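You operate a simulated robot arm through the tools that you are given. There is no shell and no other tool. Be economical: measure what you need, move in short steps, check, and stop when the job is done.

You run a simulated robot arm. Do the job below in one go: nothing can be reset, and whatever is moved stays where it is left.

JOB
Put ratchet, spanner and sanding block away in the tool drawer.
Fine: each on the outline of its own colour; shut the drawer.
Where things are to end (x, y in the base frame): black ratchet wrench within 20 mm of [390, 900]; blue ring spanner within 20 mm of [490, 890].

It is judged by the outcome, as a careful person would: the job done as asked, and still so three seconds after it is handed in. It fails if anything else is knocked over, pushed out of place, dropped, spilled or broken.

ROBOT AND FRAMES
A 6-joint arm with a two-finger parallel gripper, fixed in place. Base frame: the origin is at the foot of the arm, x ahead of it, y to its left, z up. Readings come in mm, degrees, newtons and seconds.
With the tool pointing down near the work surface it reaches from about 260 to 800 mm from the base axis. Its first joint turns from -166.0 to 166.0 degrees. Payload 3.91 kg.
The tool frame sits at the grasp point between the pads (the TCP): z along the fingers, y along the line on which they close. The tips reach 30 mm beyond it. Largest opening 110 mm; finger width 20, thickness 10; the body of the gripper, 48 by 112 mm, starts 55 mm behind the TCP.
Orientation is that of the tool frame in the base frame, as [roll, pitch, yaw] about the fixed x, y, z axes, in that order (R = Rz(yaw) Ry(pitch) Rx(roll)). With the fingers straight down and closing along the base's y, the tool's x points along the base's -x, its y along +y and its z along -z.

CONTROLS
- The arm moves only by the tool nudge_tool. Its argument "commands" is text: rows parted by semicolons, each of 7 numbers parted by spaces: the shift along the tool's x, y, z in units of 25 mm (1.0 is 25 mm), then the turn, a rotation vector about the tool's x, y, z in units of 5 degrees (1.0 is 5 degrees), then the gripper command, from -1 (shut) to 1 (fully open), values between in proportion. In form: tx ty tz wx wy wz grip; .... A call has 1 to 12 rows; each row shifts and turns the commanded pose from where the row before left it, along the tool's axes as they then stand. A call with a number of a shift or a turn outside -1 to 1 is refused whole. Rows are played at 5 a second. More than 50 mm and 8.6 degrees between two rows, or a gripper value outside its range, and nothing of the call is played. Where a pose cannot be reached the arm comes as near as it can. A force on the tool above 40 N (or 10 N above the force at the start of the call, whichever is more), or a blocked arm, ends the call early, and 0.2 s more pass. The fingers move at their own pace (about 45 mm/s each) and stop on an object; they squeeze with about 34 N. The grip force told is the motor's: it shows also when the fingers shut on nothing. Time passes only in rows, and 0.2 s behind the last, so rows that do not move let the fingers close. The reply holds the time, the measured pose of the TCP, the force on the tool along the base axes, the opening and the grip force, in the units named above and with some noise, with the torque about the TCP (base axes, N m) and any sound that the robot's microphone picked up.
- Cameras (640 x 400 px; columns grow to the right, rows downward): "scene" is fixed at [394.7, 509.6, 1404.4]; the picture's right is [0.11, 0.99, 0.00], its down [0.96, -0.10, -0.24] and it looks along [-0.24, 0.03, -0.97] (base axes); focal length 297 px, centre (320, 200). "wrist" rides on the gripper at [77, 7, -114] in the tool frame; the picture's right is [-0.09, 1.00, 0.00], its down [-0.80, -0.07, -0.59] and it looks along [-0.59, -0.05, 0.80] (tool axes); focal length 270 px, centre (320, 200). There is no depth. A picture from a camera that has moved, and an enlarged one, comes with that camera's place and axes in the base frame and with its lens. The place of the scene camera against the robot may be out by one fixed shift of up to 18 mm in any direction.
- camera(camera): a new picture of that camera. It takes no simulated time.
- slide_trunk(by): slides the trunk up (or, below 0, down) by that many mm; the arm rides with it, the base frame stays. It gives what a move gives, with no picture.
- inspect(camera, box): a new picture of the part [left, top, right, bottom] of that camera's present view, enlarged. It takes no simulated time.
- sign_off(): hands the job in; it is judged then, once.

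Go step by step. Nothing tells you positions but the pictures and the camera data: compare them with the known pose of the tool, close in by small moves and look again before you grip or let go. The budget is 120 turns and 64 pictures, counting those below and the enlarged ones. Unless the task says otherwise, let go and move clear before handing in.

The tools are called after "Call:" as name(argument=value, ...) on one line, values as JSON. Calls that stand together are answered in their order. nudge_tool: Moves the arm, as the interface text tells. Its arguments: {"type":"object","properties":{"commands":{"type":"string"}},"required":["commands"]} The other tools are called the same way: slide_trunk (by) slides the trunk up or down; camera (camera) takes a picture; inspect (camera, box) takes an enlarged picture of a part of a camera's view; sign_off () hands the job in.

At the start:

```text
t: 0.0
ee_pos: [257.3, 437.5, 1118.7]
ee_rot: [-180.0, 0.0, -180.0]
wrist_force: [-0.1, 0.4, 0.2]
ft_torque: [0.0, -0.01, -0.01]
width: 109.9
grasp_force: 0.1
trunk travel left (down, up): [-575.0, 35.0]
```

scene: 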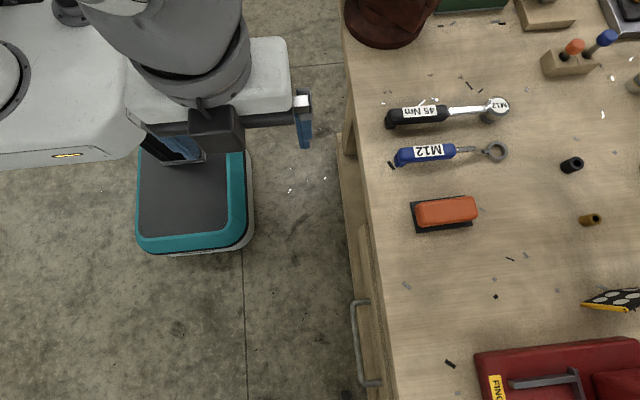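
wrist: 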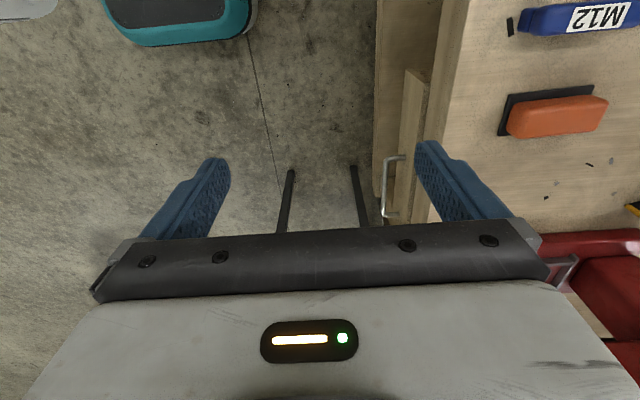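

I see the bench at the +y side with its edge near y≈610, a drawer front and handle facing the robot, and the three tools on top at about z≈870. I will look closer at the drawer front and the tools before moving.

Call:
inspect(camera="scene", box=[320, 200, 520, 400])

Call:
inspect(camera="wrist", box=[340, 0, 640, 260])

Call:
inspect(camera="scene", box=[340, 60, 540, 240])

```text
2.00 times, centred on (420, 300) of scene
camera zoom: at [394.7, 509.6, 1404.4], right [0.11, 0.99, 0.0], down [0.96, -0.1, -0.24], along [-0.24, 0.03, -0.97], focal length 594 px, centre (120, 0)
```

zoom: 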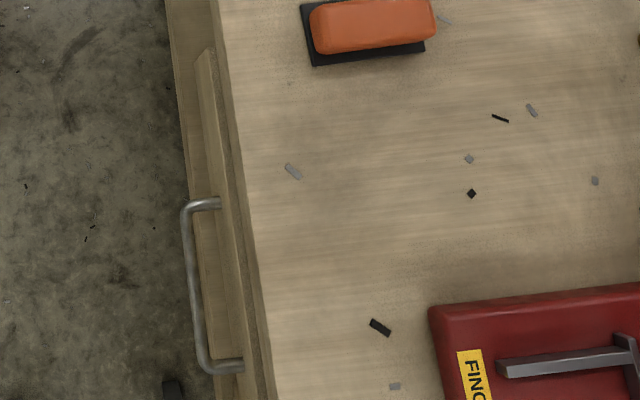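

```text
1.54 times, centred on (490, 130) of wrist
camera zoom: at [179.6, 442.7, 1233.5], right [0.09, 1.0, 0.0], down [0.8, -0.07, 0.59], along [0.59, -0.05, -0.8], focal length 416 px, centre (58, 308)
```

zoom: 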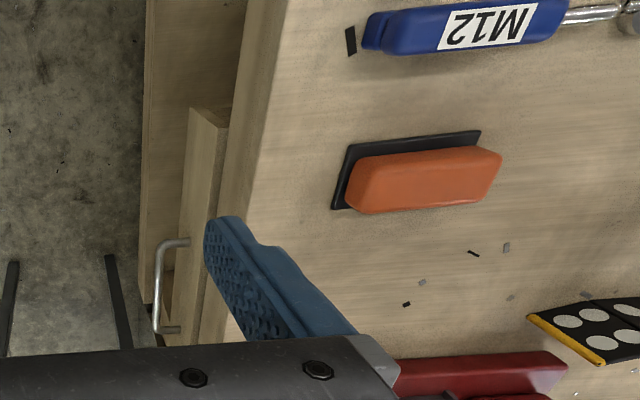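

```text
2.22 times, centred on (440, 150) of scene
camera zoom: at [394.7, 509.6, 1404.4], right [0.11, 0.99, 0.0], down [0.96, -0.1, -0.24], along [-0.24, 0.03, -0.97], focal length 660 px, centre (53, 311)
```

zoom: 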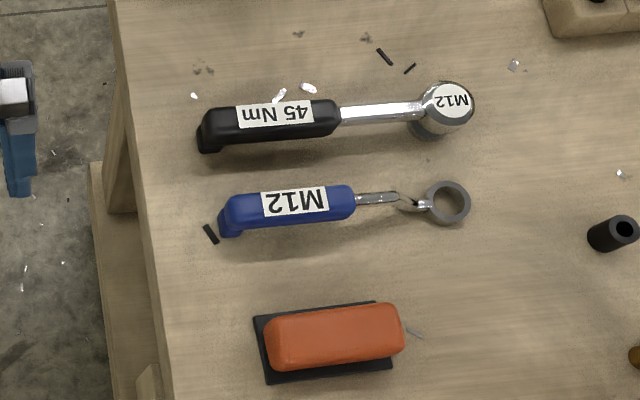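

The drawer handle seems to be a bar along x (about 470–625) at y≈568, z≈713. I will lower the trunk, then turn the gripper level so that it faces +y and can grip the bar from the front.

Call:
slide_trunk(by=-300)

Call:
nudge_tool(commands="0 -1 0 -1 0 0 0;0 -1 0 -1 0 0 0;0 -1 0 -1 0 0 0;0 -1 0 -1 0 0 0;0 0 0 -1 0 0 0;0 0 0 -1 0 0 0;0 0 0 -1 0 0 0;0 0 0 -1 0 0 0;0 0 0 -1 0 0 0")

```text
t: 3.0
ee_pos: [258.2, 437.0, 817.8]
ee_rot: [-180.0, 0.0, 180.0]
wrist_force: [-0.6, 0.4, -0.2]
ft_torque: [0.03, -0.02, -0.03]
width: 110.2
grasp_force: 0.0
trunk travel left (down, up): [-275.0, 335.0]
```

```text
t: 5.0
ee_pos: [257.4, 338.4, 805.9]
ee_rot: [135.0, 0.0, 179.9]
wrist_force: [0.1, -0.3, -0.4]
ft_torque: [-0.02, -0.02, -0.01]
width: 54.7
grasp_force: 0.0
trunk travel left (down, up): [-275.0, 335.0]
```

The turn goes the right way (fingers now 45° towards +y). I will finish it and look through the wrist camera.

Call:
nudge_tool(commands="-1 0 0 -1 0 0 0;-1 0 0 -1 0 0 0;-1 0 0 -1 0 0 0;-1 0 0 -1 0 0 0;-1 0 0 -1 0 0 0;-1 0 0 -1 0 0 0;-1 0 0 -1 0 0 0;-1 0 0 -1 0 0 0;-1 0 0 -1 0 0 0")

Call:
camera(camera="wrist")

```text
t: 7.0
ee_pos: [482.2, 337.9, 804.3]
ee_rot: [89.9, -0.1, 179.9]
wrist_force: [-0.4, -0.2, 0.3]
ft_torque: [-0.01, -0.01, 0.0]
width: 55.1
grasp_force: 0.0
trunk travel left (down, up): [-275.0, 335.0]
```

```text
58 pictures are left
camera wrist: at [405.3, 223.1, 812.4], right [0.09, 0.0, 1.0], down [0.8, -0.59, -0.07], along [0.59, 0.8, -0.05], focal length 270 px, centre (320, 200)
```

wrist: 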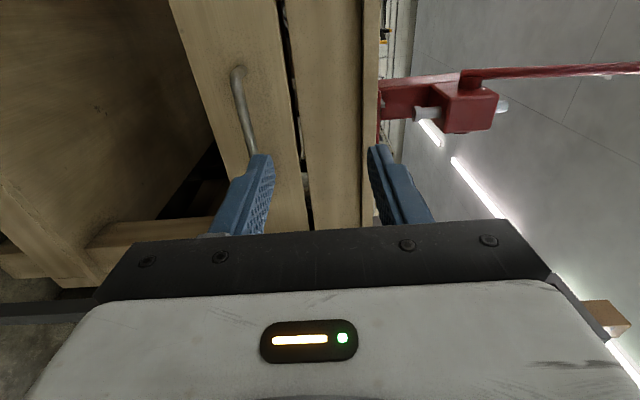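

The handle shows at roughly x 467 and beyond, z≈704. I will drop to its height, line up with its middle and look again.

Call:
slide_trunk(by=-100)

Call:
nudge_tool(commands="-1 0 1 0 0 0 0.2;-1 0 1 0 0 0 0.2;-0.5 0 1 0 0 0 0.2")

Call:
camera(camera="wrist")

Call:
camera(camera="scene")

```text
t: 8.3
ee_pos: [481.6, 339.0, 703.3]
ee_rot: [90.0, 0.1, 180.0]
wrist_force: [0.2, 0.6, -0.3]
ft_torque: [0.01, 0.01, 0.0]
width: 54.7
grasp_force: 0.1
trunk travel left (down, up): [-175.0, 435.0]
```

```text
t: 9.1
ee_pos: [544.1, 414.3, 704.4]
ee_rot: [89.9, 0.0, 179.8]
wrist_force: [-0.2, -0.6, 0.0]
ft_torque: [-0.04, 0.0, -0.01]
width: 65.8
grasp_force: 0.1
trunk travel left (down, up): [-175.0, 435.0]
```

```text
57 pictures are left
camera wrist: at [466.7, 298.4, 712.5], right [0.09, 0.0, 1.0], down [0.8, -0.6, -0.07], along [0.59, 0.8, -0.05], focal length 270 px, centre (320, 200)
```

wrist: 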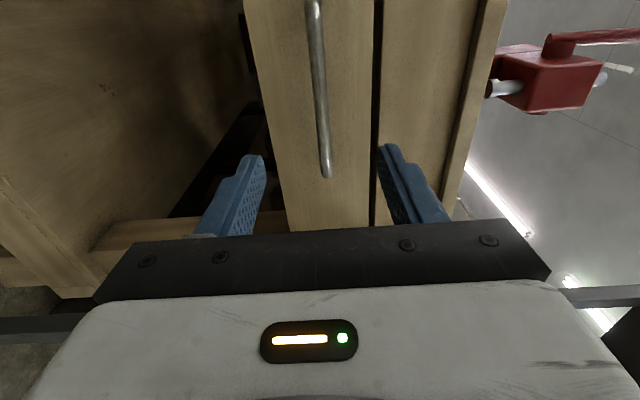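

```text
56 pictures are left
```

scene: 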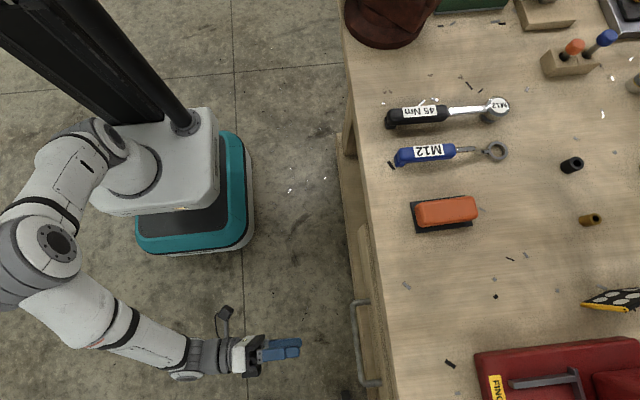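

The bar is level with the fingers (z≈705), roughly 560 in y. I will advance most of the way and look.

Call:
nudge_tool(commands="0 0 1 0 0 0 0.2;0 0 1 0 0 0 0.2;0 0 1 0 0 0 0.2;0 0 1 0 0 0 0.2;0 0 0.8 0 0 0 0.2")

Call:
camera(camera="wrist")

Call:
inspect(camera="scene", box=[280, 260, 440, 400])

```text
t: 10.3
ee_pos: [542.9, 532.6, 705.2]
ee_rot: [89.9, 0.0, 179.9]
wrist_force: [-0.7, -0.2, 0.3]
ft_torque: [-0.03, 0.01, 0.02]
width: 65.7
grasp_force: 0.0
trunk travel left (down, up): [-175.0, 435.0]
```

```text
55 pictures are left
camera wrist: at [465.1, 417.6, 713.7], right [0.09, 0.0, 1.0], down [0.8, -0.59, -0.07], along [0.59, 0.8, -0.05], focal length 270 px, centre (320, 200)
```

wrist: 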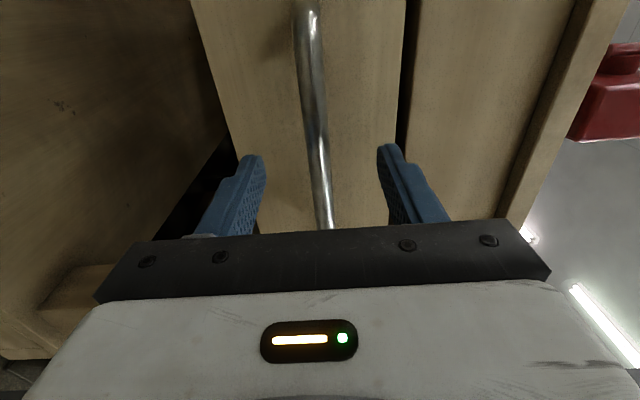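

```text
2.86 times, centred on (360, 330) of scene
camera zoom: at [394.7, 509.6, 1404.4], right [0.11, 0.99, 0.0], down [0.96, -0.1, -0.24], along [-0.24, 0.03, -0.97], focal length 848 px, centre (206, -171)
```

zoom: 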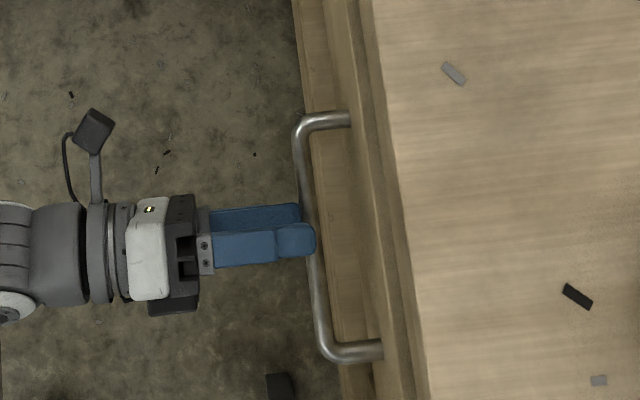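

The tips just overlap the bar, which I put at y≈558. I will advance 22 mm and close.

Call:
nudge_tool(commands="0 0 0.5 0 0 0 0.2;0 0 0.4 0 0 0 0.2;0 0 0 0 0 0 -1;0 0 0 0 0 0 -1;0 0 0 0 0 0 -1;0 0 0 0 0 0 -1;0 0 0 0 0 0 -1")

```text
t: 11.9
ee_pos: [543.3, 555.7, 705.9]
ee_rot: [90.0, 0.1, -180.0]
wrist_force: [1.0, 0.2, -0.5]
ft_torque: [0.04, 0.0, -0.08]
width: 13.5
grasp_force: 44.6
trunk travel left (down, up): [-175.0, 435.0]
```

The fingers hold the bar (13.5 mm). Now I pull it a short way first.

Call:
nudge_tool(commands="0 0 -0.4 0 0 0 -1;0 0 -0.6 0 0 0 -1;0 0 -1 0 0 0 -1")

```text
t: 12.7
ee_pos: [544.3, 506.8, 704.9]
ee_rot: [90.0, 0.1, 179.9]
wrist_force: [-1.6, 0.0, 6.2]
ft_torque: [0.04, 0.15, -0.06]
width: 14.0
grasp_force: 45.0
trunk travel left (down, up): [-175.0, 435.0]
```

Call:
nudge_tool(commands="0 0 -1 0 0 0 -1;0 0 -1 0 0 0 -1;0 0 -1 0 0 0 -1;0 0 -1 0 0 0 -1;0 0 -1 0 0 0 -1;0 0 -1 0 0 0 -1")

Call:
camera(camera="scene")

```text
t: 14.1
ee_pos: [544.2, 355.6, 705.4]
ee_rot: [90.0, 0.0, 180.0]
wrist_force: [-11.4, 0.0, 1.1]
ft_torque: [0.13, 0.06, 0.73]
width: 13.6
grasp_force: 45.0
trunk travel left (down, up): [-175.0, 435.0]
```

```text
53 pictures are left
```

scene: 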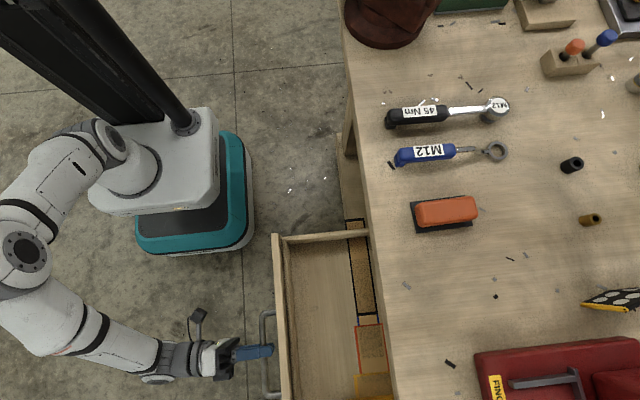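

The drawer is open 200 mm and outlines appear at its back. I pull further.

Call:
nudge_tool(commands="0 0 -1 0 0 0 -1;0 0 -1 0 0 0 -1;0 0 -1 0 0 0 -1;0 0 -1 0 0 0 -1")

Call:
camera(camera="scene")

```text
t: 15.1
ee_pos: [543.6, 258.4, 704.4]
ee_rot: [90.0, -0.1, -180.0]
wrist_force: [-17.1, 0.2, -2.0]
ft_torque: [0.13, 0.14, 0.33]
width: 13.7
grasp_force: 44.2
trunk travel left (down, up): [-175.0, 435.0]
```

```text
52 pictures are left
```

scene: 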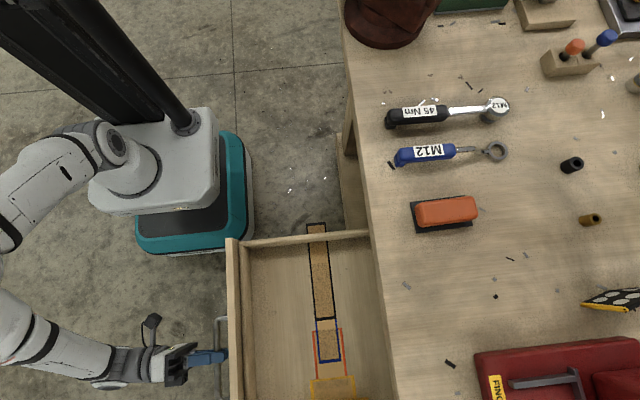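

The drawer is open about 300 mm. I zoom in on the outlines.

Call:
inspect(camera="scene", box=[220, 210, 420, 400])

```text
2.11 times, centred on (320, 305) of scene
camera zoom: at [394.7, 509.6, 1404.4], right [0.11, 0.99, 0.0], down [0.96, -0.1, -0.24], along [-0.24, 0.03, -0.97], focal length 625 px, centre (320, -21)
```

zoom: 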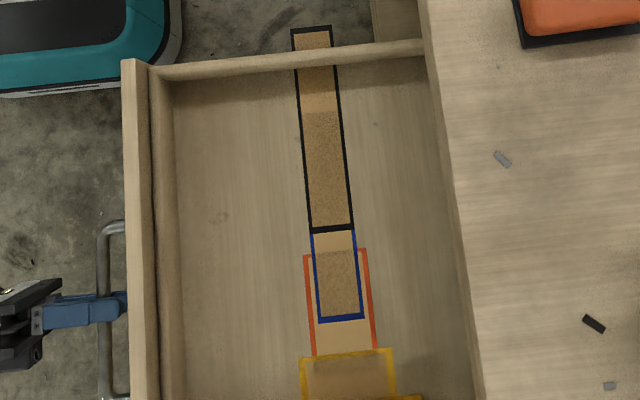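

The outlines (black, blue, orange, yellow) sit around y≈500 now, overlapping along x, which looks odd. I pull the drawer further to see whether it opens more and where its back wall is.

Call:
nudge_tool(commands="0 0 -1 0 0 0 -1;0 0 -1 0 0 0 -1;0 0 -1 0 0 0 -1;0 0 -1 0 0 0 -1")

Call:
camera(camera="scene")

```text
t: 15.7
ee_pos: [543.0, 225.6, 706.1]
ee_rot: [90.1, 0.0, -179.7]
wrist_force: [-4.0, 5.1, 2.0]
ft_torque: [0.1, -0.02, -0.7]
width: 13.6
grasp_force: 45.2
trunk travel left (down, up): [-175.0, 435.0]
stopped in row 2: the force on the tool passed its limit at 70 N (the readings are from after the stop); the commanded pose is now the measured one
```

```text
50 pictures are left
```

scene: 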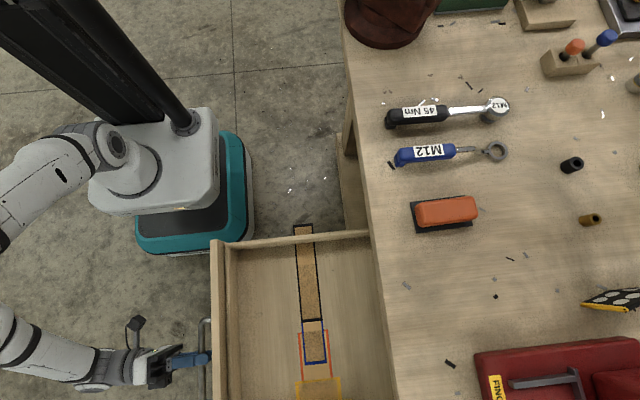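

The drawer hit its stop at about 330 mm open. I let go, back off, rise, turn the tool down again and look into the drawer from above.

Call:
nudge_tool(commands="0 0 0 0 0 0 0.2;0 0 0 0 0 0 0.2;0 0 0 0 0 0 0.2;0 0 -1 0 0 0 0.2;0 0 -1 0 0 0 0.2;0 0 -0.5 0 0 0 0.2")

Call:
slide_trunk(by=300)

Call:
nudge_tool(commands="0 0 0 1 0 0 0.2;0 0 0 1 0 0 0.2;0 0 0 1 0 0 0.2;0 0 0 1 0 0 0.2;0 0 0 1 0 0 0.2;0 0 0 1 0 0 0.2;0 0 0 1 0 0 0.2;0 0 0 1 0 0 0.2;0 0 0 1 0 0 0.2")

Call:
nudge_tool(commands="1 0 0 1 0 0 0.2;1 0 0 1 0 0 0.2;1 0 0 1 0 0 0.2;1 0 0 1 0 0 0.2;0 1 0 1 0 0 0.2;0 1 0 1 0 0 0.2;0 1 0 1 0 0 0.2;0 1 0 1 0 0 0.2;0 1 0 1 0 0 0.2")

```text
t: 17.1
ee_pos: [546.7, 161.8, 704.7]
ee_rot: [90.1, 0.0, -180.0]
wrist_force: [0.0, -0.5, -0.8]
ft_torque: [-0.02, 0.03, -0.01]
width: 66.1
grasp_force: 0.0
trunk travel left (down, up): [-175.0, 435.0]
```

```text
t: 20.1
ee_pos: [547.7, 160.7, 1004.2]
ee_rot: [90.1, 0.0, -180.0]
wrist_force: [-1.0, -1.0, 0.1]
ft_torque: [0.0, -0.01, 0.02]
width: 65.8
grasp_force: 0.0
trunk travel left (down, up): [-475.0, 135.0]
```

```text
t: 22.1
ee_pos: [546.8, 162.5, 1005.4]
ee_rot: [135.1, 0.0, 180.0]
wrist_force: [-0.3, -0.2, -0.2]
ft_torque: [0.01, -0.01, -0.01]
width: 66.2
grasp_force: 0.1
trunk travel left (down, up): [-475.0, 135.0]
```

```text
t: 24.1
ee_pos: [446.2, 283.5, 1037.1]
ee_rot: [-179.8, 0.1, -180.0]
wrist_force: [-0.5, 1.0, 0.1]
ft_torque: [0.04, 0.0, 0.04]
width: 66.3
grasp_force: 0.0
trunk travel left (down, up): [-475.0, 135.0]
```

Call:
nudge_tool(commands="1 1 0 0 0 0 0.2;1 1 0 0 0 0 0.2;1 1 0 0 0 0 0.2;1 1 0 0 0 0 0.2;1 1 0 0 0 0 0.2;1 0.5 0 0 0 0 0.2;1 0 0 0 0 0 0.2")

Call:
camera(camera="wrist")

Call:
camera(camera="scene")

```text
t: 25.7
ee_pos: [271.8, 419.1, 1037.6]
ee_rot: [-179.9, 0.1, 179.9]
wrist_force: [-0.3, -0.5, 0.5]
ft_torque: [0.04, 0.01, 0.0]
width: 66.1
grasp_force: 0.2
trunk travel left (down, up): [-475.0, 135.0]
```

```text
49 pictures are left
camera wrist: at [194.1, 424.4, 1153.6], right [0.09, 1.0, 0.0], down [0.8, -0.07, 0.59], along [0.59, -0.05, -0.8], focal length 270 px, centre (320, 200)
```

wrist: 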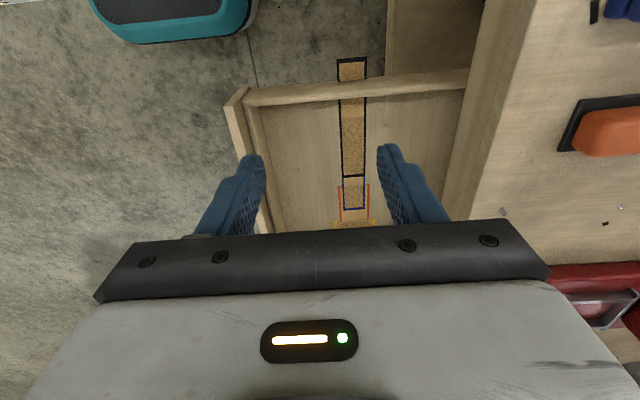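

```text
48 pictures are left
```

scene: 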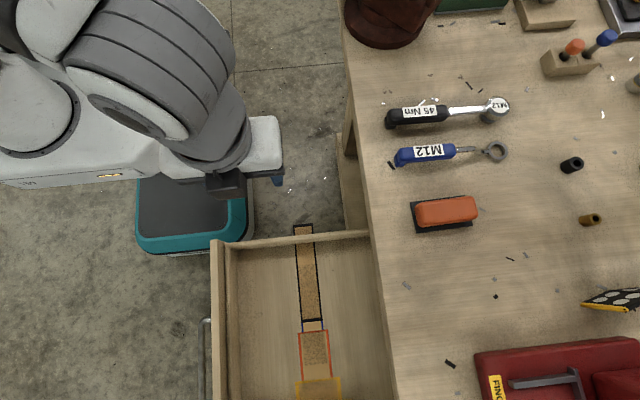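

The outlines look coplanar, but they cross the drawer's side wall. I zoom in to understand the height of that layer.

Call:
inspect(camera="wrist", box=[240, 40, 480, 240])

Call:
inspect(camera="scene", box=[200, 215, 400, 400])

```text
2.00 times, centred on (360, 140) of wrist
camera zoom: at [194.1, 424.4, 1153.6], right [0.09, 1.0, 0.0], down [0.8, -0.07, 0.59], along [0.59, -0.05, -0.8], focal length 541 px, centre (240, 320)
```

zoom: 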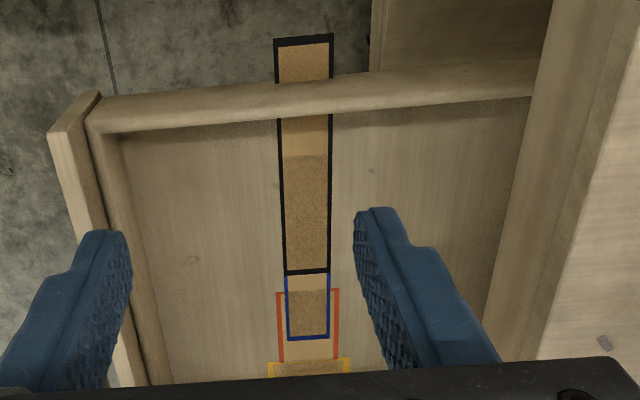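

```text
2.16 times, centred on (300, 308) of scene
camera zoom: at [394.7, 509.6, 1404.4], right [0.11, 0.99, 0.0], down [0.96, -0.1, -0.24], along [-0.24, 0.03, -0.97], focal length 642 px, centre (363, -32)
```

zoom: 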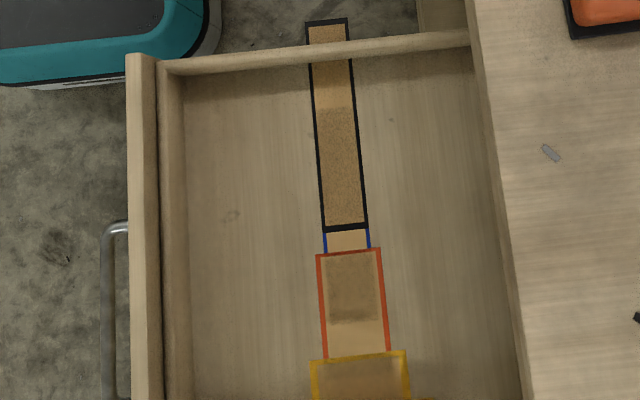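

The outlines lie on the drawer floor (z≈670) all centred at y≈470 now (≈800 shut). That fits tools laid along y with their *heads* at y≈900/890. To check this I want the drawer's real depth, so I turn the gripper 90° (needed for the tools anyway) and then look under the bench.

Call:
nudge_tool(commands="0 0 0 0 0 -1 0.2;0 0 0 0 0 -1 0.2;0 0 0 0 0 -1 0.2;0 0 0 0 0 -1 0.2;0 0 0 0 0 -1 0.2;0 0 0 0 0 -1 0.2;0 0 0 0 0 -1 0.2;0 0 0 0 0 -1 0.2;0 0 0 0 0 -1 0.2")

Call:
nudge_tool(commands="0 0 0 0 0 -1 0.2;0 0 0 0 0 -1 0.2;0 0 0 0 0 -1 0.2;0 0 0 0 0 -1 0.2;0 0 0 0 0 -1 0.2;0 0 0 0 0 -1 0.2;0 0 0 0 0 -1 0.2;0 0 0 0 0 -1 0.2;0 0 0 0 0 -1 0.2")

Call:
camera(camera="wrist")

```text
t: 27.7
ee_pos: [271.0, 418.2, 1037.3]
ee_rot: [-180.0, 0.0, -134.9]
wrist_force: [0.1, -0.1, -0.6]
ft_torque: [-0.02, 0.0, -0.01]
width: 65.9
grasp_force: 0.1
trunk travel left (down, up): [-475.0, 135.0]
```

```text
t: 29.7
ee_pos: [270.4, 419.1, 1036.7]
ee_rot: [179.9, 0.0, -89.8]
wrist_force: [0.6, 0.7, 0.8]
ft_torque: [-0.01, -0.04, -0.02]
width: 65.9
grasp_force: 0.0
trunk travel left (down, up): [-475.0, 135.0]
```

```text
45 pictures are left
camera wrist: at [263.4, 340.8, 1152.7], right [-1.0, 0.09, 0.0], down [0.07, 0.8, 0.59], along [0.05, 0.59, -0.8], focal length 270 px, centre (320, 200)
```

wrist: 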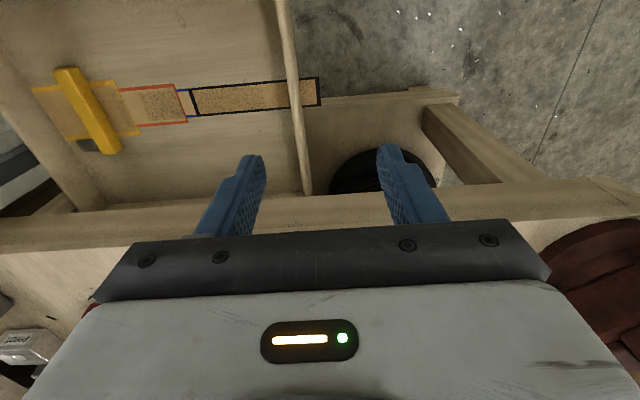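

The yellow tool already in the drawer lies along y, centred on its outline – so tools go along y, centred on the outlines, heads toward +y near 900/890. A zoom to confirm.

Call:
inspect(camera="wrist", box=[0, 40, 340, 220])

```text
1.88 times, centred on (170, 130) of wrist
camera zoom: at [263.4, 340.8, 1152.7], right [-1.0, 0.09, 0.0], down [0.07, 0.8, 0.59], along [0.05, 0.59, -0.8], focal length 509 px, centre (602, 332)
```

zoom: 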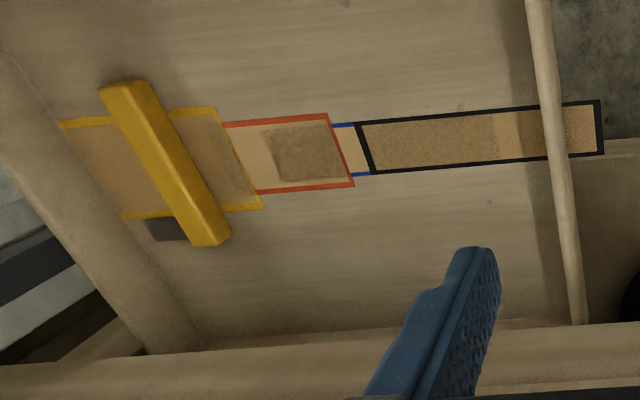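

Confirmed. Now the ratchet: I move over to its handle, still high, and look.

Call:
nudge_tool(commands="-1 0.7 0 0 0 0 0.4;-1 0.7 0 0 0 0 0.4;-1 0.7 0 0 0 0 0.4;-1 0.7 0 0 0 0 0.4;-1 0.7 0 0 0 0 0.4;-1 0.7 0 0 0 0 0.4;-1 0.7 0 0 0 0 0.4;-1 0.7 0 0 0 0 0.4;-1 0.6 0 0 0 0 0.4")

Call:
camera(camera="wrist")

```text
t: 31.7
ee_pos: [114.9, 643.9, 1036.1]
ee_rot: [-180.0, -0.2, -89.9]
wrist_force: [-1.1, 0.1, -0.2]
ft_torque: [0.01, 0.0, -0.01]
width: 77.2
grasp_force: 0.1
trunk travel left (down, up): [-475.0, 135.0]
```

```text
43 pictures are left
camera wrist: at [107.0, 565.6, 1152.5], right [-1.0, 0.09, 0.0], down [0.07, 0.8, 0.59], along [0.05, 0.59, -0.81], focal length 270 px, centre (320, 200)
```

wrist: 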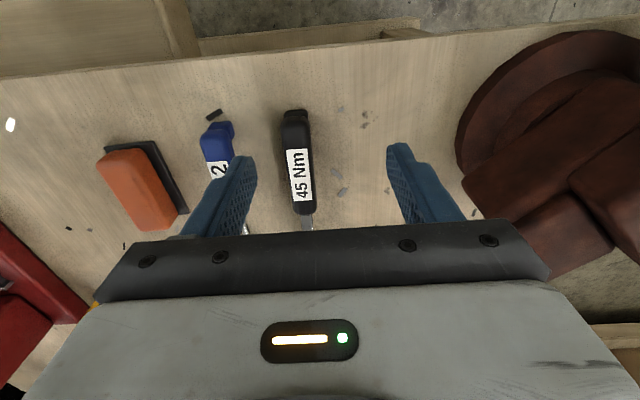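

The handle's middle is about (143, 718). I shift over it, lower somewhat, and look again to fix heights.

Call:
nudge_tool(commands="-0.6 -0.5 1 0 0 0 0.2;-0.6 -0.6 1 0 0 0 0.2;-0.6 0 0.5 0 0 0 0.2")

Call:
camera(camera="wrist")

Call:
camera(camera="scene")

```text
t: 32.5
ee_pos: [142.5, 687.4, 974.8]
ee_rot: [180.0, 0.0, -89.9]
wrist_force: [0.0, -0.1, 0.1]
ft_torque: [0.01, 0.05, 0.0]
width: 66.0
grasp_force: 0.1
trunk travel left (down, up): [-475.0, 135.0]
```

```text
42 pictures are left
camera wrist: at [135.2, 609.1, 1090.5], right [-1.0, 0.09, 0.0], down [0.07, 0.8, 0.59], along [0.05, 0.59, -0.81], focal length 270 px, centre (320, 200)
```

wrist: 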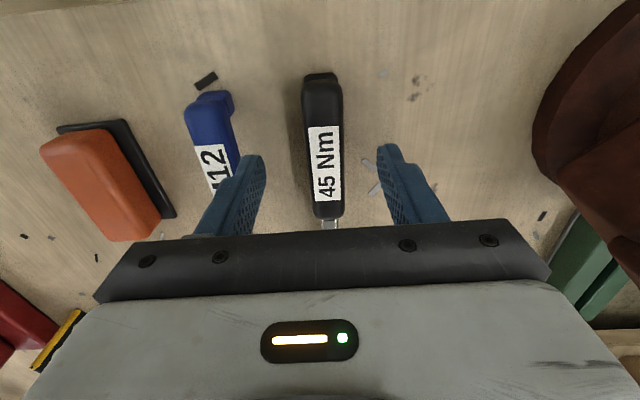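

```text
41 pictures are left
```

scene: 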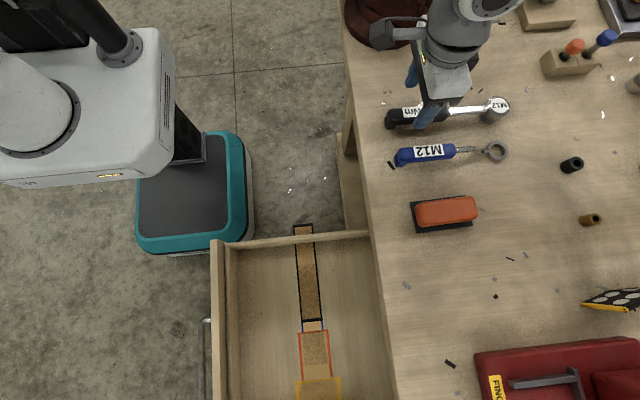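

The block's base triangulates to z≈890, so the bench top is about z 885 and the ratchet handle runs along y from 652 to 768 at x≈140. I move to y≈735 and descend most of the way.

Call:
nudge_tool(commands="-1 0.1 0 0 0 0 0.2;-0.9 0 0 0 0 0 0.2;0 0 1 0 0 0 0.2;0 0 0.8 0 0 0 0.2")

Call:
camera(camera="wrist")

Call:
inspect(camera="scene", box=[340, 60, 540, 190])

```text
t: 33.5
ee_pos: [140.0, 735.7, 929.1]
ee_rot: [180.0, -0.1, -89.9]
wrist_force: [-0.6, -0.5, -0.3]
ft_torque: [0.0, 0.0, 0.0]
width: 66.0
grasp_force: 0.0
trunk travel left (down, up): [-475.0, 135.0]
```

```text
40 pictures are left
camera wrist: at [132.0, 658.1, 1044.5], right [-1.0, 0.09, 0.0], down [0.07, 0.8, 0.59], along [0.05, 0.59, -0.81], focal length 270 px, centre (320, 200)
```

wrist: 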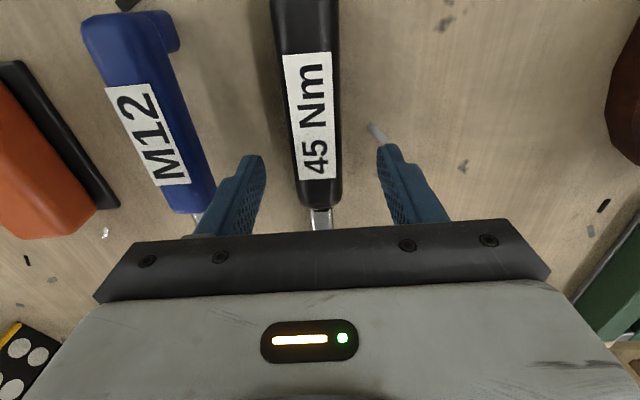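

```text
3.08 times, centred on (440, 125) of scene
camera zoom: at [394.7, 509.6, 1404.4], right [0.11, 0.99, 0.0], down [0.96, -0.1, -0.24], along [-0.24, 0.03, -0.97], focal length 914 px, centre (-49, 431)
```

zoom: 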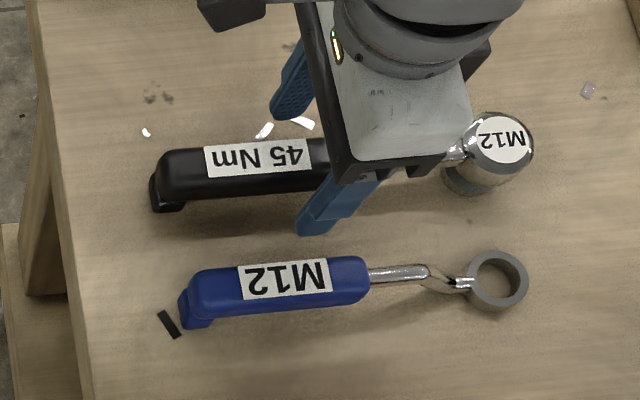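

The handle is centred between the fingers. I descend 14 mm and close.

Call:
nudge_tool(commands="0 0 0.3 0 0 0 0.2;0 0 0.25 0 0 0 0.2;0 0 0 0 0 0 -1;0 0 0 0 0 0 -1;0 0 0 0 0 0 -1;0 0 0 0 0 0 -1")

```text
t: 34.9
ee_pos: [140.9, 736.1, 915.9]
ee_rot: [-180.0, 0.0, -90.0]
wrist_force: [0.8, 0.5, -0.4]
ft_torque: [0.3, 0.03, -0.16]
width: 27.8
grasp_force: 34.3
trunk travel left (down, up): [-475.0, 135.0]
```

Gripped at 28 mm wide. I lift 50 mm and check that it hangs level.

Call:
nudge_tool(commands="0 0 -0.3 0 0 0 -1;0 0 -0.7 0 0 0 -1;0 0 -1 0 0 0 -1;0 0 -1 0 0 0 -1")

Call:
camera(camera="wrist")

Call:
camera(camera="scene")

```text
t: 35.9
ee_pos: [139.3, 736.5, 991.5]
ee_rot: [-180.0, 0.0, -89.9]
wrist_force: [0.1, 0.5, -0.6]
ft_torque: [-0.01, -0.02, -0.04]
width: 0.0
grasp_force: 33.8
trunk travel left (down, up): [-475.0, 135.0]
```

```text
38 pictures are left
camera wrist: at [131.4, 658.5, 1107.3], right [-1.0, 0.09, 0.0], down [0.07, 0.8, 0.59], along [0.05, 0.59, -0.8], focal length 270 px, centre (320, 200)
```

wrist: 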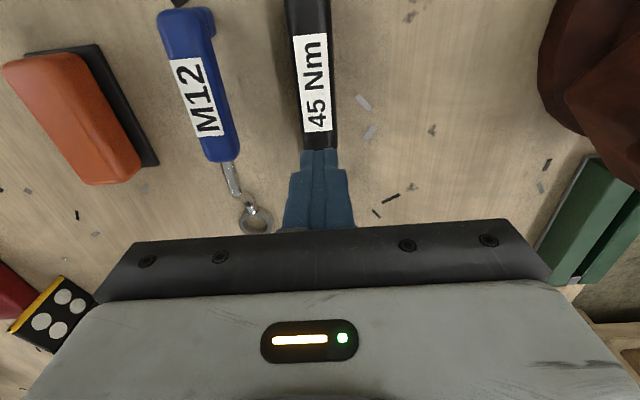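

```text
37 pictures are left
```

scene: 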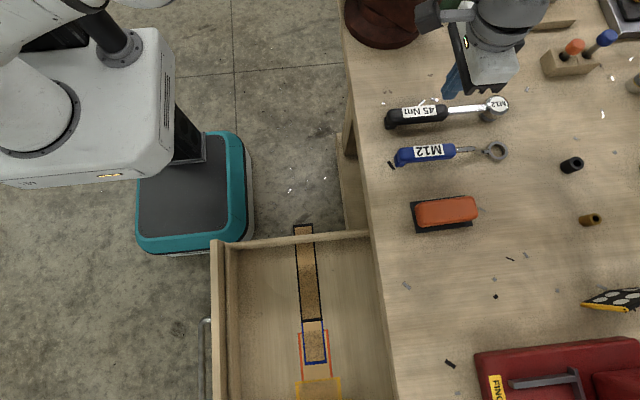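

The fingers slid off the handle's top: the grip was too shallow and the bench lies lower than I took it. The ratchet has not moved. I reopen and go deeper in small steps.

Call:
nudge_tool(commands="0 0 0 0 0 0 0.2;0 0 0 0 0 0 0.2;0 0 0 0 0 0 0.2;0 0 1 0 0 0 0.2;0 0 1 0 0 0 0.2;0 0 1 0 0 0 0.2;0 0 0.3 0 0 0 0.2;0 0 0.1 0 0 0 0.2")

Call:
camera(camera="wrist")

Call:
inspect(camera="scene", box=[360, 60, 520, 160])

```text
t: 37.7
ee_pos: [139.4, 735.4, 910.5]
ee_rot: [-180.0, 0.4, -89.9]
wrist_force: [-0.8, 0.2, 22.7]
ft_torque: [-0.18, 0.57, -0.01]
width: 66.3
grasp_force: 0.1
trunk travel left (down, up): [-475.0, 135.0]
```

```text
36 pictures are left
camera wrist: at [131.7, 656.3, 1025.5], right [-1.0, 0.09, 0.0], down [0.07, 0.8, 0.6], along [0.05, 0.6, -0.8], focal length 270 px, centre (320, 200)
```

wrist: 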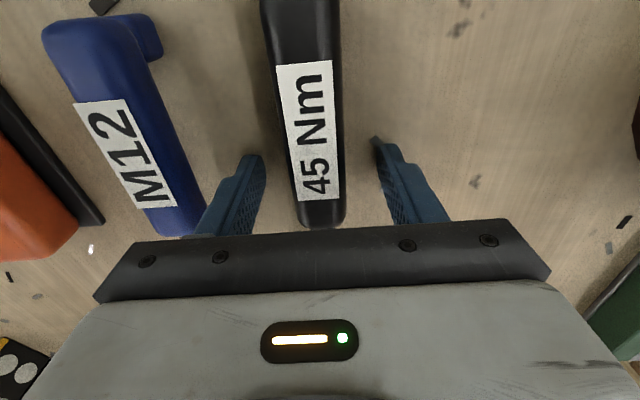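

```text
4.00 times, centred on (440, 110) of scene
camera zoom: at [394.7, 509.6, 1404.4], right [0.11, 0.99, 0.0], down [0.96, -0.1, -0.24], along [-0.24, 0.03, -0.97], focal length 1188 px, centre (-160, 560)
```

zoom: 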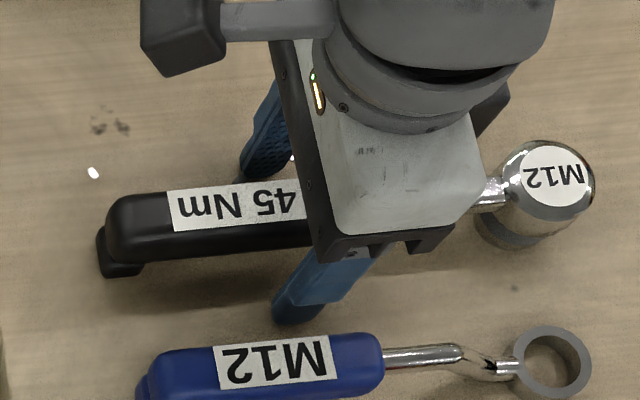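

One finger rests on the bench (or a chip) with the tips at z≈880, and by two wrist views the handle's top is at z≈925. So the grip was deep enough and slipped. I grip again here and lift very slowly, watching width and force.

Call:
nudge_tool(commands="0 0 -0.06 0 0 0 0.2;0 0 0 0 0 0 -1;0 0 0 0 0 0 -1;0 0 0 0 0 0 -1;0 0 0 0 0 0 -1;0 0 0 0 0 0 -1;0 0 0 0 0 0 -1")

Call:
nudge_tool(commands="0 0 -0.1 0 0 0 -1;0 0 -0.1 0 0 0 -1;0 0 -0.1 0 0 0 -1")

```text
t: 39.3
ee_pos: [139.8, 733.3, 909.7]
ee_rot: [-179.9, 0.2, -89.9]
wrist_force: [-9.5, -1.9, 30.9]
ft_torque: [-0.76, 0.66, -0.37]
width: 27.7
grasp_force: 33.9
trunk travel left (down, up): [-475.0, 135.0]
```

```text
t: 40.1
ee_pos: [141.5, 734.2, 909.6]
ee_rot: [-180.0, -0.5, -90.0]
wrist_force: [-0.3, 0.3, 0.2]
ft_torque: [-0.06, 0.0, 0.01]
width: 27.8
grasp_force: 34.0
trunk travel left (down, up): [-475.0, 135.0]
```

Call:
nudge_tool(commands="0 0 -0.1 0 0 0 -1;0 0 -0.1 0 0 0 -1;0 0 -0.1 0 0 0 -1;0 0 -0.1 0 0 0 -1")

Call:
inspect(camera="scene", box=[360, 60, 520, 160])

```text
t: 41.1
ee_pos: [141.8, 735.9, 923.4]
ee_rot: [-180.0, -0.2, -90.0]
wrist_force: [0.2, -0.4, -4.5]
ft_torque: [-0.08, 0.03, 0.0]
width: 28.0
grasp_force: 34.2
trunk travel left (down, up): [-475.0, 135.0]
```

```text
4.00 times, centred on (440, 110) of scene
camera zoom: at [394.7, 509.6, 1404.4], right [0.11, 0.99, 0.0], down [0.96, -0.1, -0.24], along [-0.24, 0.03, -0.97], focal length 1188 px, centre (-160, 560)
```

zoom: 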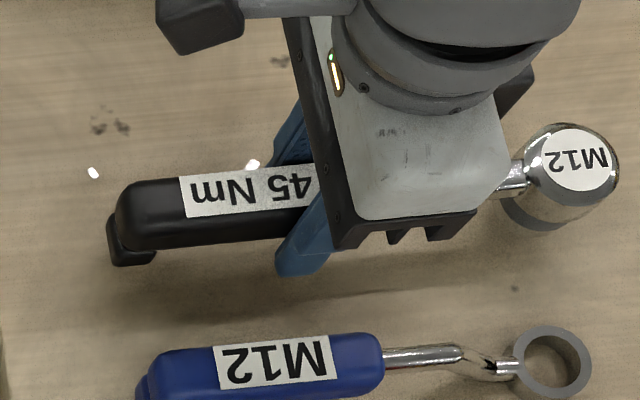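

It is lifted now (≈4.5 N, level, width steady). I raise it gently.

Call:
nudge_tool(commands="0 0 -0.2 0 0 0 -1;0 0 -0.3 0 0 0 -1;0 0 -0.4 0 0 0 -1;0 0 -0.5 0 0 0 -1;0 0 -0.5 0 0 0 -1;0 0 -0.4 0 0 0 -1")

Call:
camera(camera="wrist")

```text
t: 42.5
ee_pos: [140.7, 736.0, 981.1]
ee_rot: [180.0, 0.0, -89.9]
wrist_force: [-0.4, 0.1, -4.0]
ft_torque: [-0.08, -0.02, 0.0]
width: 27.9
grasp_force: 33.6
trunk travel left (down, up): [-475.0, 135.0]
```

```text
33 pictures are left
camera wrist: at [133.4, 658.1, 1097.1], right [-1.0, 0.09, 0.0], down [0.07, 0.8, 0.59], along [0.05, 0.59, -0.8], focal length 270 px, centre (320, 200)
```

wrist: 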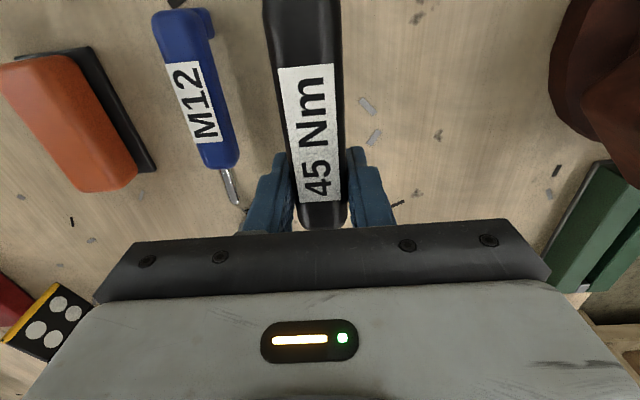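

The ratchet is held firmly and level. I carry it over the drawer to x 390, y 454, so that its head (112 mm ahead of the grip) comes to y≈566, i.e. ≈897 once shut.

Call:
nudge_tool(commands="0.5 -0.4 0 0 0 0 -1;1 -0.86 0 0 0 0 -1;1 -0.86 0 0 0 0 -1;1 -0.86 0 0 0 0 -1;1 -0.86 0 0 0 0 -1;1 -0.86 0 0 0 0 -1;1 -0.86 0 0 0 0 -1;1 -0.86 0 0 0 0 -1;1 -0.86 0 0 0 0 -1;1 -0.86 0 0 0 0 -1;1 -0.86 0 0 0 0 -1;0.78 -0.96 0 0 0 0 -1")

Call:
slide_trunk(by=-200)

Call:
camera(camera="scene")

Call:
camera(camera="wrist")

```text
t: 45.1
ee_pos: [390.4, 454.6, 981.4]
ee_rot: [180.0, 0.0, -89.9]
wrist_force: [0.0, 0.4, -3.4]
ft_torque: [-0.05, -0.02, 0.01]
width: 28.0
grasp_force: 33.7
trunk travel left (down, up): [-475.0, 135.0]
```

```text
t: 47.2
ee_pos: [389.8, 454.9, 780.2]
ee_rot: [-180.0, -0.1, -89.9]
wrist_force: [-0.1, -0.3, -4.0]
ft_torque: [-0.08, 0.02, -0.02]
width: 27.9
grasp_force: 33.3
trunk travel left (down, up): [-275.0, 335.0]
```

```text
32 pictures are left
```

scene: 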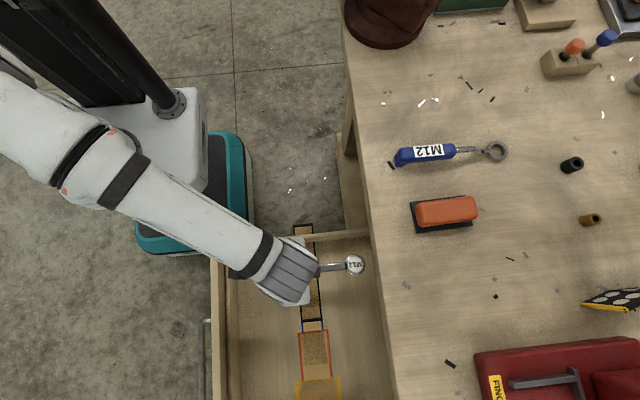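

```text
31 pictures are left
camera wrist: at [382.5, 377.2, 897.9], right [-1.0, 0.09, 0.0], down [0.07, 0.8, 0.59], along [0.05, 0.59, -0.8], focal length 270 px, centre (320, 200)
```

wrist: 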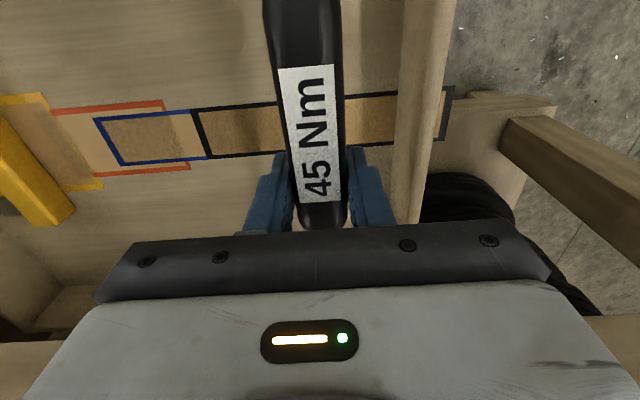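

The far view shows the drawer's back wall near y≈668, so only the "heads at 900/890, tools centred on the outlines" reading fits. I lower towards the drawer floor (expected TCP z≈700).

Call:
nudge_tool(commands="0 0 0.8 0 0 0 -1;0 0 0.8 0 0 0 -1;0 0 0.6 0 0 0 -1;0 0 0.4 0 0 0 -1")

Call:
nudge_tool(commands="0 0 0.2 0 0 0 -1;0 0 0.16 0 0 0 -1")

```text
t: 48.2
ee_pos: [389.9, 455.0, 715.0]
ee_rot: [180.0, -0.1, -89.9]
wrist_force: [-0.6, 0.4, -4.1]
ft_torque: [-0.04, 0.01, 0.0]
width: 27.4
grasp_force: 34.0
trunk travel left (down, up): [-275.0, 335.0]
```

```text
t: 48.8
ee_pos: [389.6, 453.8, 708.4]
ee_rot: [-179.9, -0.1, -89.9]
wrist_force: [0.0, 0.1, -4.3]
ft_torque: [-0.04, 0.02, -0.01]
width: 27.7
grasp_force: 33.7
trunk travel left (down, up): [-275.0, 335.0]
```

Call:
nudge_tool(commands="0 0 0.12 0 0 0 -1;0 0 0.1 0 0 0 -1")

Call:
nudge_tool(commands="0 0 0.1 0 0 0 -1;0 0 0.06 0 0 0 -1")

```text
t: 49.4
ee_pos: [389.2, 454.2, 702.0]
ee_rot: [-180.0, -0.1, -89.9]
wrist_force: [0.0, -0.4, -3.4]
ft_torque: [-0.09, 0.0, 0.01]
width: 27.5
grasp_force: 33.7
trunk travel left (down, up): [-275.0, 335.0]
```

```text
t: 50.0
ee_pos: [389.3, 455.4, 699.8]
ee_rot: [-180.0, -0.1, -89.9]
wrist_force: [0.2, -0.4, -4.0]
ft_torque: [-0.05, 0.02, 0.01]
width: 27.9
grasp_force: 33.9
trunk travel left (down, up): [-275.0, 335.0]
```

Call:
nudge_tool(commands="0 0 0.08 0 0 0 -1;0 0 0.08 0 0 0 -1")

Call:
nudge_tool(commands="0 0 0.08 0 0 0 -1;0 0 0.08 0 0 0 -1")

Call:
nudge_tool(commands="0 0 0.08 0 0 0 -1;0 0 0.08 0 0 0 -1")

```text
t: 50.6
ee_pos: [390.3, 454.5, 694.7]
ee_rot: [-179.9, 0.0, -89.9]
wrist_force: [-0.2, 0.4, -4.2]
ft_torque: [-0.06, 0.03, 0.02]
width: 28.2
grasp_force: 33.9
trunk travel left (down, up): [-275.0, 335.0]
```

```text
t: 51.2
ee_pos: [389.4, 455.1, 690.5]
ee_rot: [-180.0, -0.2, -89.9]
wrist_force: [-0.3, -0.7, -3.7]
ft_torque: [-0.06, -0.01, 0.0]
width: 27.8
grasp_force: 34.1
trunk travel left (down, up): [-275.0, 335.0]
```

```text
t: 51.8
ee_pos: [390.0, 456.0, 686.3]
ee_rot: [-179.9, 0.0, -89.9]
wrist_force: [0.5, 0.4, -0.7]
ft_torque: [-0.36, 0.05, -0.05]
width: 27.9
grasp_force: 33.8
trunk travel left (down, up): [-275.0, 335.0]
```

Contact with the floor starts at TCP z≈686. One more small step, then I open slowly and rise.

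Call:
nudge_tool(commands="0 0 0.06 0 0 0 -1;0 0 0 0 0 0 -1;0 0 0 0 0 0 -0.3;0 0 0 0 0 0 -0.2;0 0 0 0 0 0 -0.1;0 0 0 0 0 0 0;0 0 -0.3 0 0 0 0;0 0 -0.6 0 0 0 0;0 0 -1 0 0 0 0;0 0 -1 0 0 0 0")

Call:
slide_trunk(by=200)

Call:
camera(camera="wrist")

Call:
inspect(camera="scene", box=[200, 210, 400, 400])

```text
t: 54.0
ee_pos: [388.8, 453.9, 758.3]
ee_rot: [-180.0, -0.1, -89.9]
wrist_force: [-0.7, 0.0, -0.3]
ft_torque: [-0.03, 0.02, 0.0]
width: 55.1
grasp_force: 0.2
trunk travel left (down, up): [-275.0, 335.0]
```

```text
t: 56.2
ee_pos: [389.1, 454.8, 957.4]
ee_rot: [179.9, -0.1, -89.9]
wrist_force: [0.0, 0.0, -0.8]
ft_torque: [0.0, 0.01, -0.04]
width: 55.1
grasp_force: 0.0
trunk travel left (down, up): [-475.0, 135.0]
```

```text
30 pictures are left
camera wrist: at [382.0, 376.7, 1073.9], right [-1.0, 0.09, 0.0], down [0.07, 0.8, 0.59], along [0.05, 0.59, -0.8], focal length 270 px, centre (320, 200)
```

wrist: 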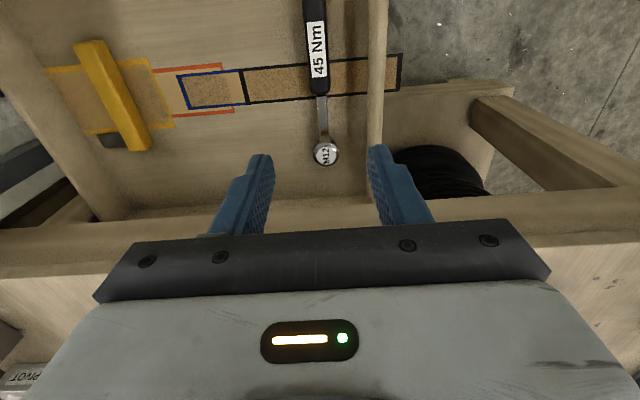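

```text
2.11 times, centred on (300, 305) of scene
camera zoom: at [394.7, 509.6, 1404.4], right [0.11, 0.99, 0.0], down [0.96, -0.1, -0.24], along [-0.24, 0.03, -0.97], focal length 625 px, centre (362, -21)
```

zoom: 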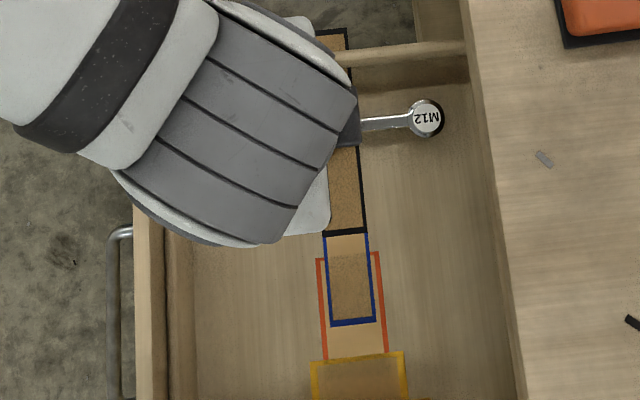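

The ratchet lies on its outline, head at about (389, 565), i.e. ≈(389, 895) shut. Next the spanner: handle centre line x≈218, y 650–752; I go over it and look.

Call:
nudge_tool(commands="0 0 -1 0 0 0 0.2;-0.5 0.8 -0.3 0 0 0 0.2;-1 0.9 0 0 0 0 0.2;-1 0.9 0 0 0 0 0.2;-1 0.9 0 0 0 0 0.2;-1 0.9 0 0 0 0 0.2;-1 0.9 0 0 0 0 0.2;-1 0.8 0 0 0 0 0.2;-1 0.7 0 0 0 0 0.2;-1 0 0 0 0 0 0.2;-1 0 0 0 0 0 0.2;-0.5 0 0 0 0 0 0.2")

Call:
camera(camera="wrist")

```text
t: 58.8
ee_pos: [219.3, 704.7, 989.8]
ee_rot: [180.0, 0.0, -90.0]
wrist_force: [0.3, -0.1, -1.0]
ft_torque: [-0.03, -0.02, 0.0]
width: 66.2
grasp_force: 0.1
trunk travel left (down, up): [-475.0, 135.0]
```

```text
28 pictures are left
camera wrist: at [211.5, 626.5, 1105.9], right [-1.0, 0.09, 0.0], down [0.07, 0.8, 0.59], along [0.05, 0.59, -0.8], focal length 270 px, centre (320, 200)
```

wrist: 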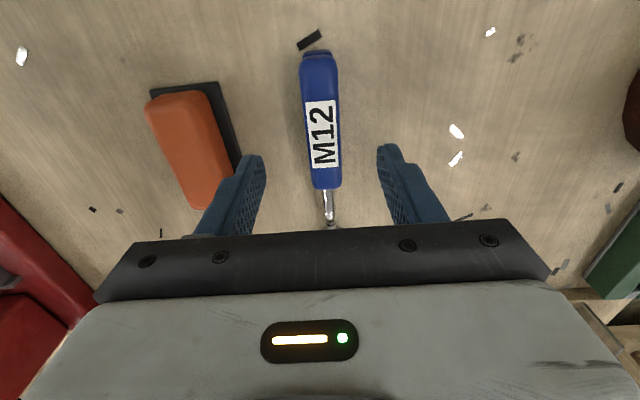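

The spanner handle is at x≈215, aligned with y, reaching to y≈758. I move to (215, 735) and descend deep, in careful final steps.

Call:
nudge_tool(commands="-1 0.17 0 0 0 0 0.2;-0.2 0 0.6 0 0 0 0.2;0 0 1 0 0 0 0.2;0 0 0.8 0 0 0 0.2;0 0 0.4 0 0 0 0.2;0 0 0.2 0 0 0 0.2")

Call:
camera(camera="wrist")

```text
t: 60.2
ee_pos: [214.3, 733.8, 914.2]
ee_rot: [180.0, 0.0, -89.8]
wrist_force: [-0.4, -0.2, 0.4]
ft_torque: [-0.01, -0.02, 0.0]
width: 65.9
grasp_force: 0.0
trunk travel left (down, up): [-475.0, 135.0]
```

```text
27 pictures are left
camera wrist: at [207.7, 655.3, 1030.4], right [-1.0, 0.09, 0.0], down [0.07, 0.8, 0.59], along [0.05, 0.59, -0.8], focal length 270 px, centre (320, 200)
```

wrist: 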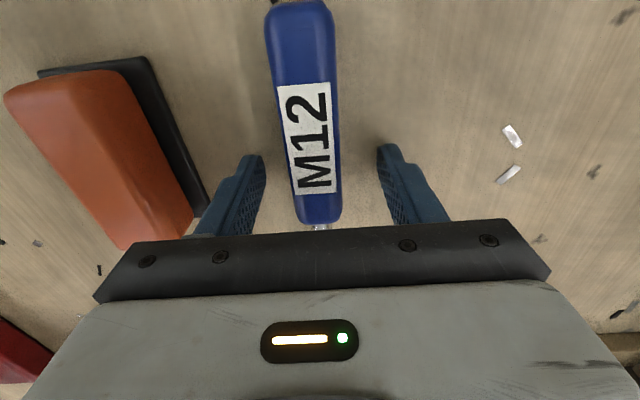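

Call:
nudge_tool(commands="0 0 0.1 0 0 0 0.2;0 0 0.1 0 0 0 0.2")

```text
t: 60.8
ee_pos: [214.5, 734.0, 910.2]
ee_rot: [-180.0, 0.0, -90.0]
wrist_force: [-0.5, 0.4, -0.1]
ft_torque: [-0.03, 0.05, 0.0]
width: 66.0
grasp_force: 0.1
trunk travel left (down, up): [-475.0, 135.0]
```

Call:
nudge_tool(commands="0 0 0.08 0 0 0 0.2;0 0 0.08 0 0 0 0.2")

```text
t: 61.4
ee_pos: [215.6, 733.7, 910.2]
ee_rot: [180.0, 0.2, -89.9]
wrist_force: [-0.1, 0.8, 16.1]
ft_torque: [-0.13, 0.54, 0.06]
width: 65.6
grasp_force: 0.0
trunk travel left (down, up): [-475.0, 135.0]
```

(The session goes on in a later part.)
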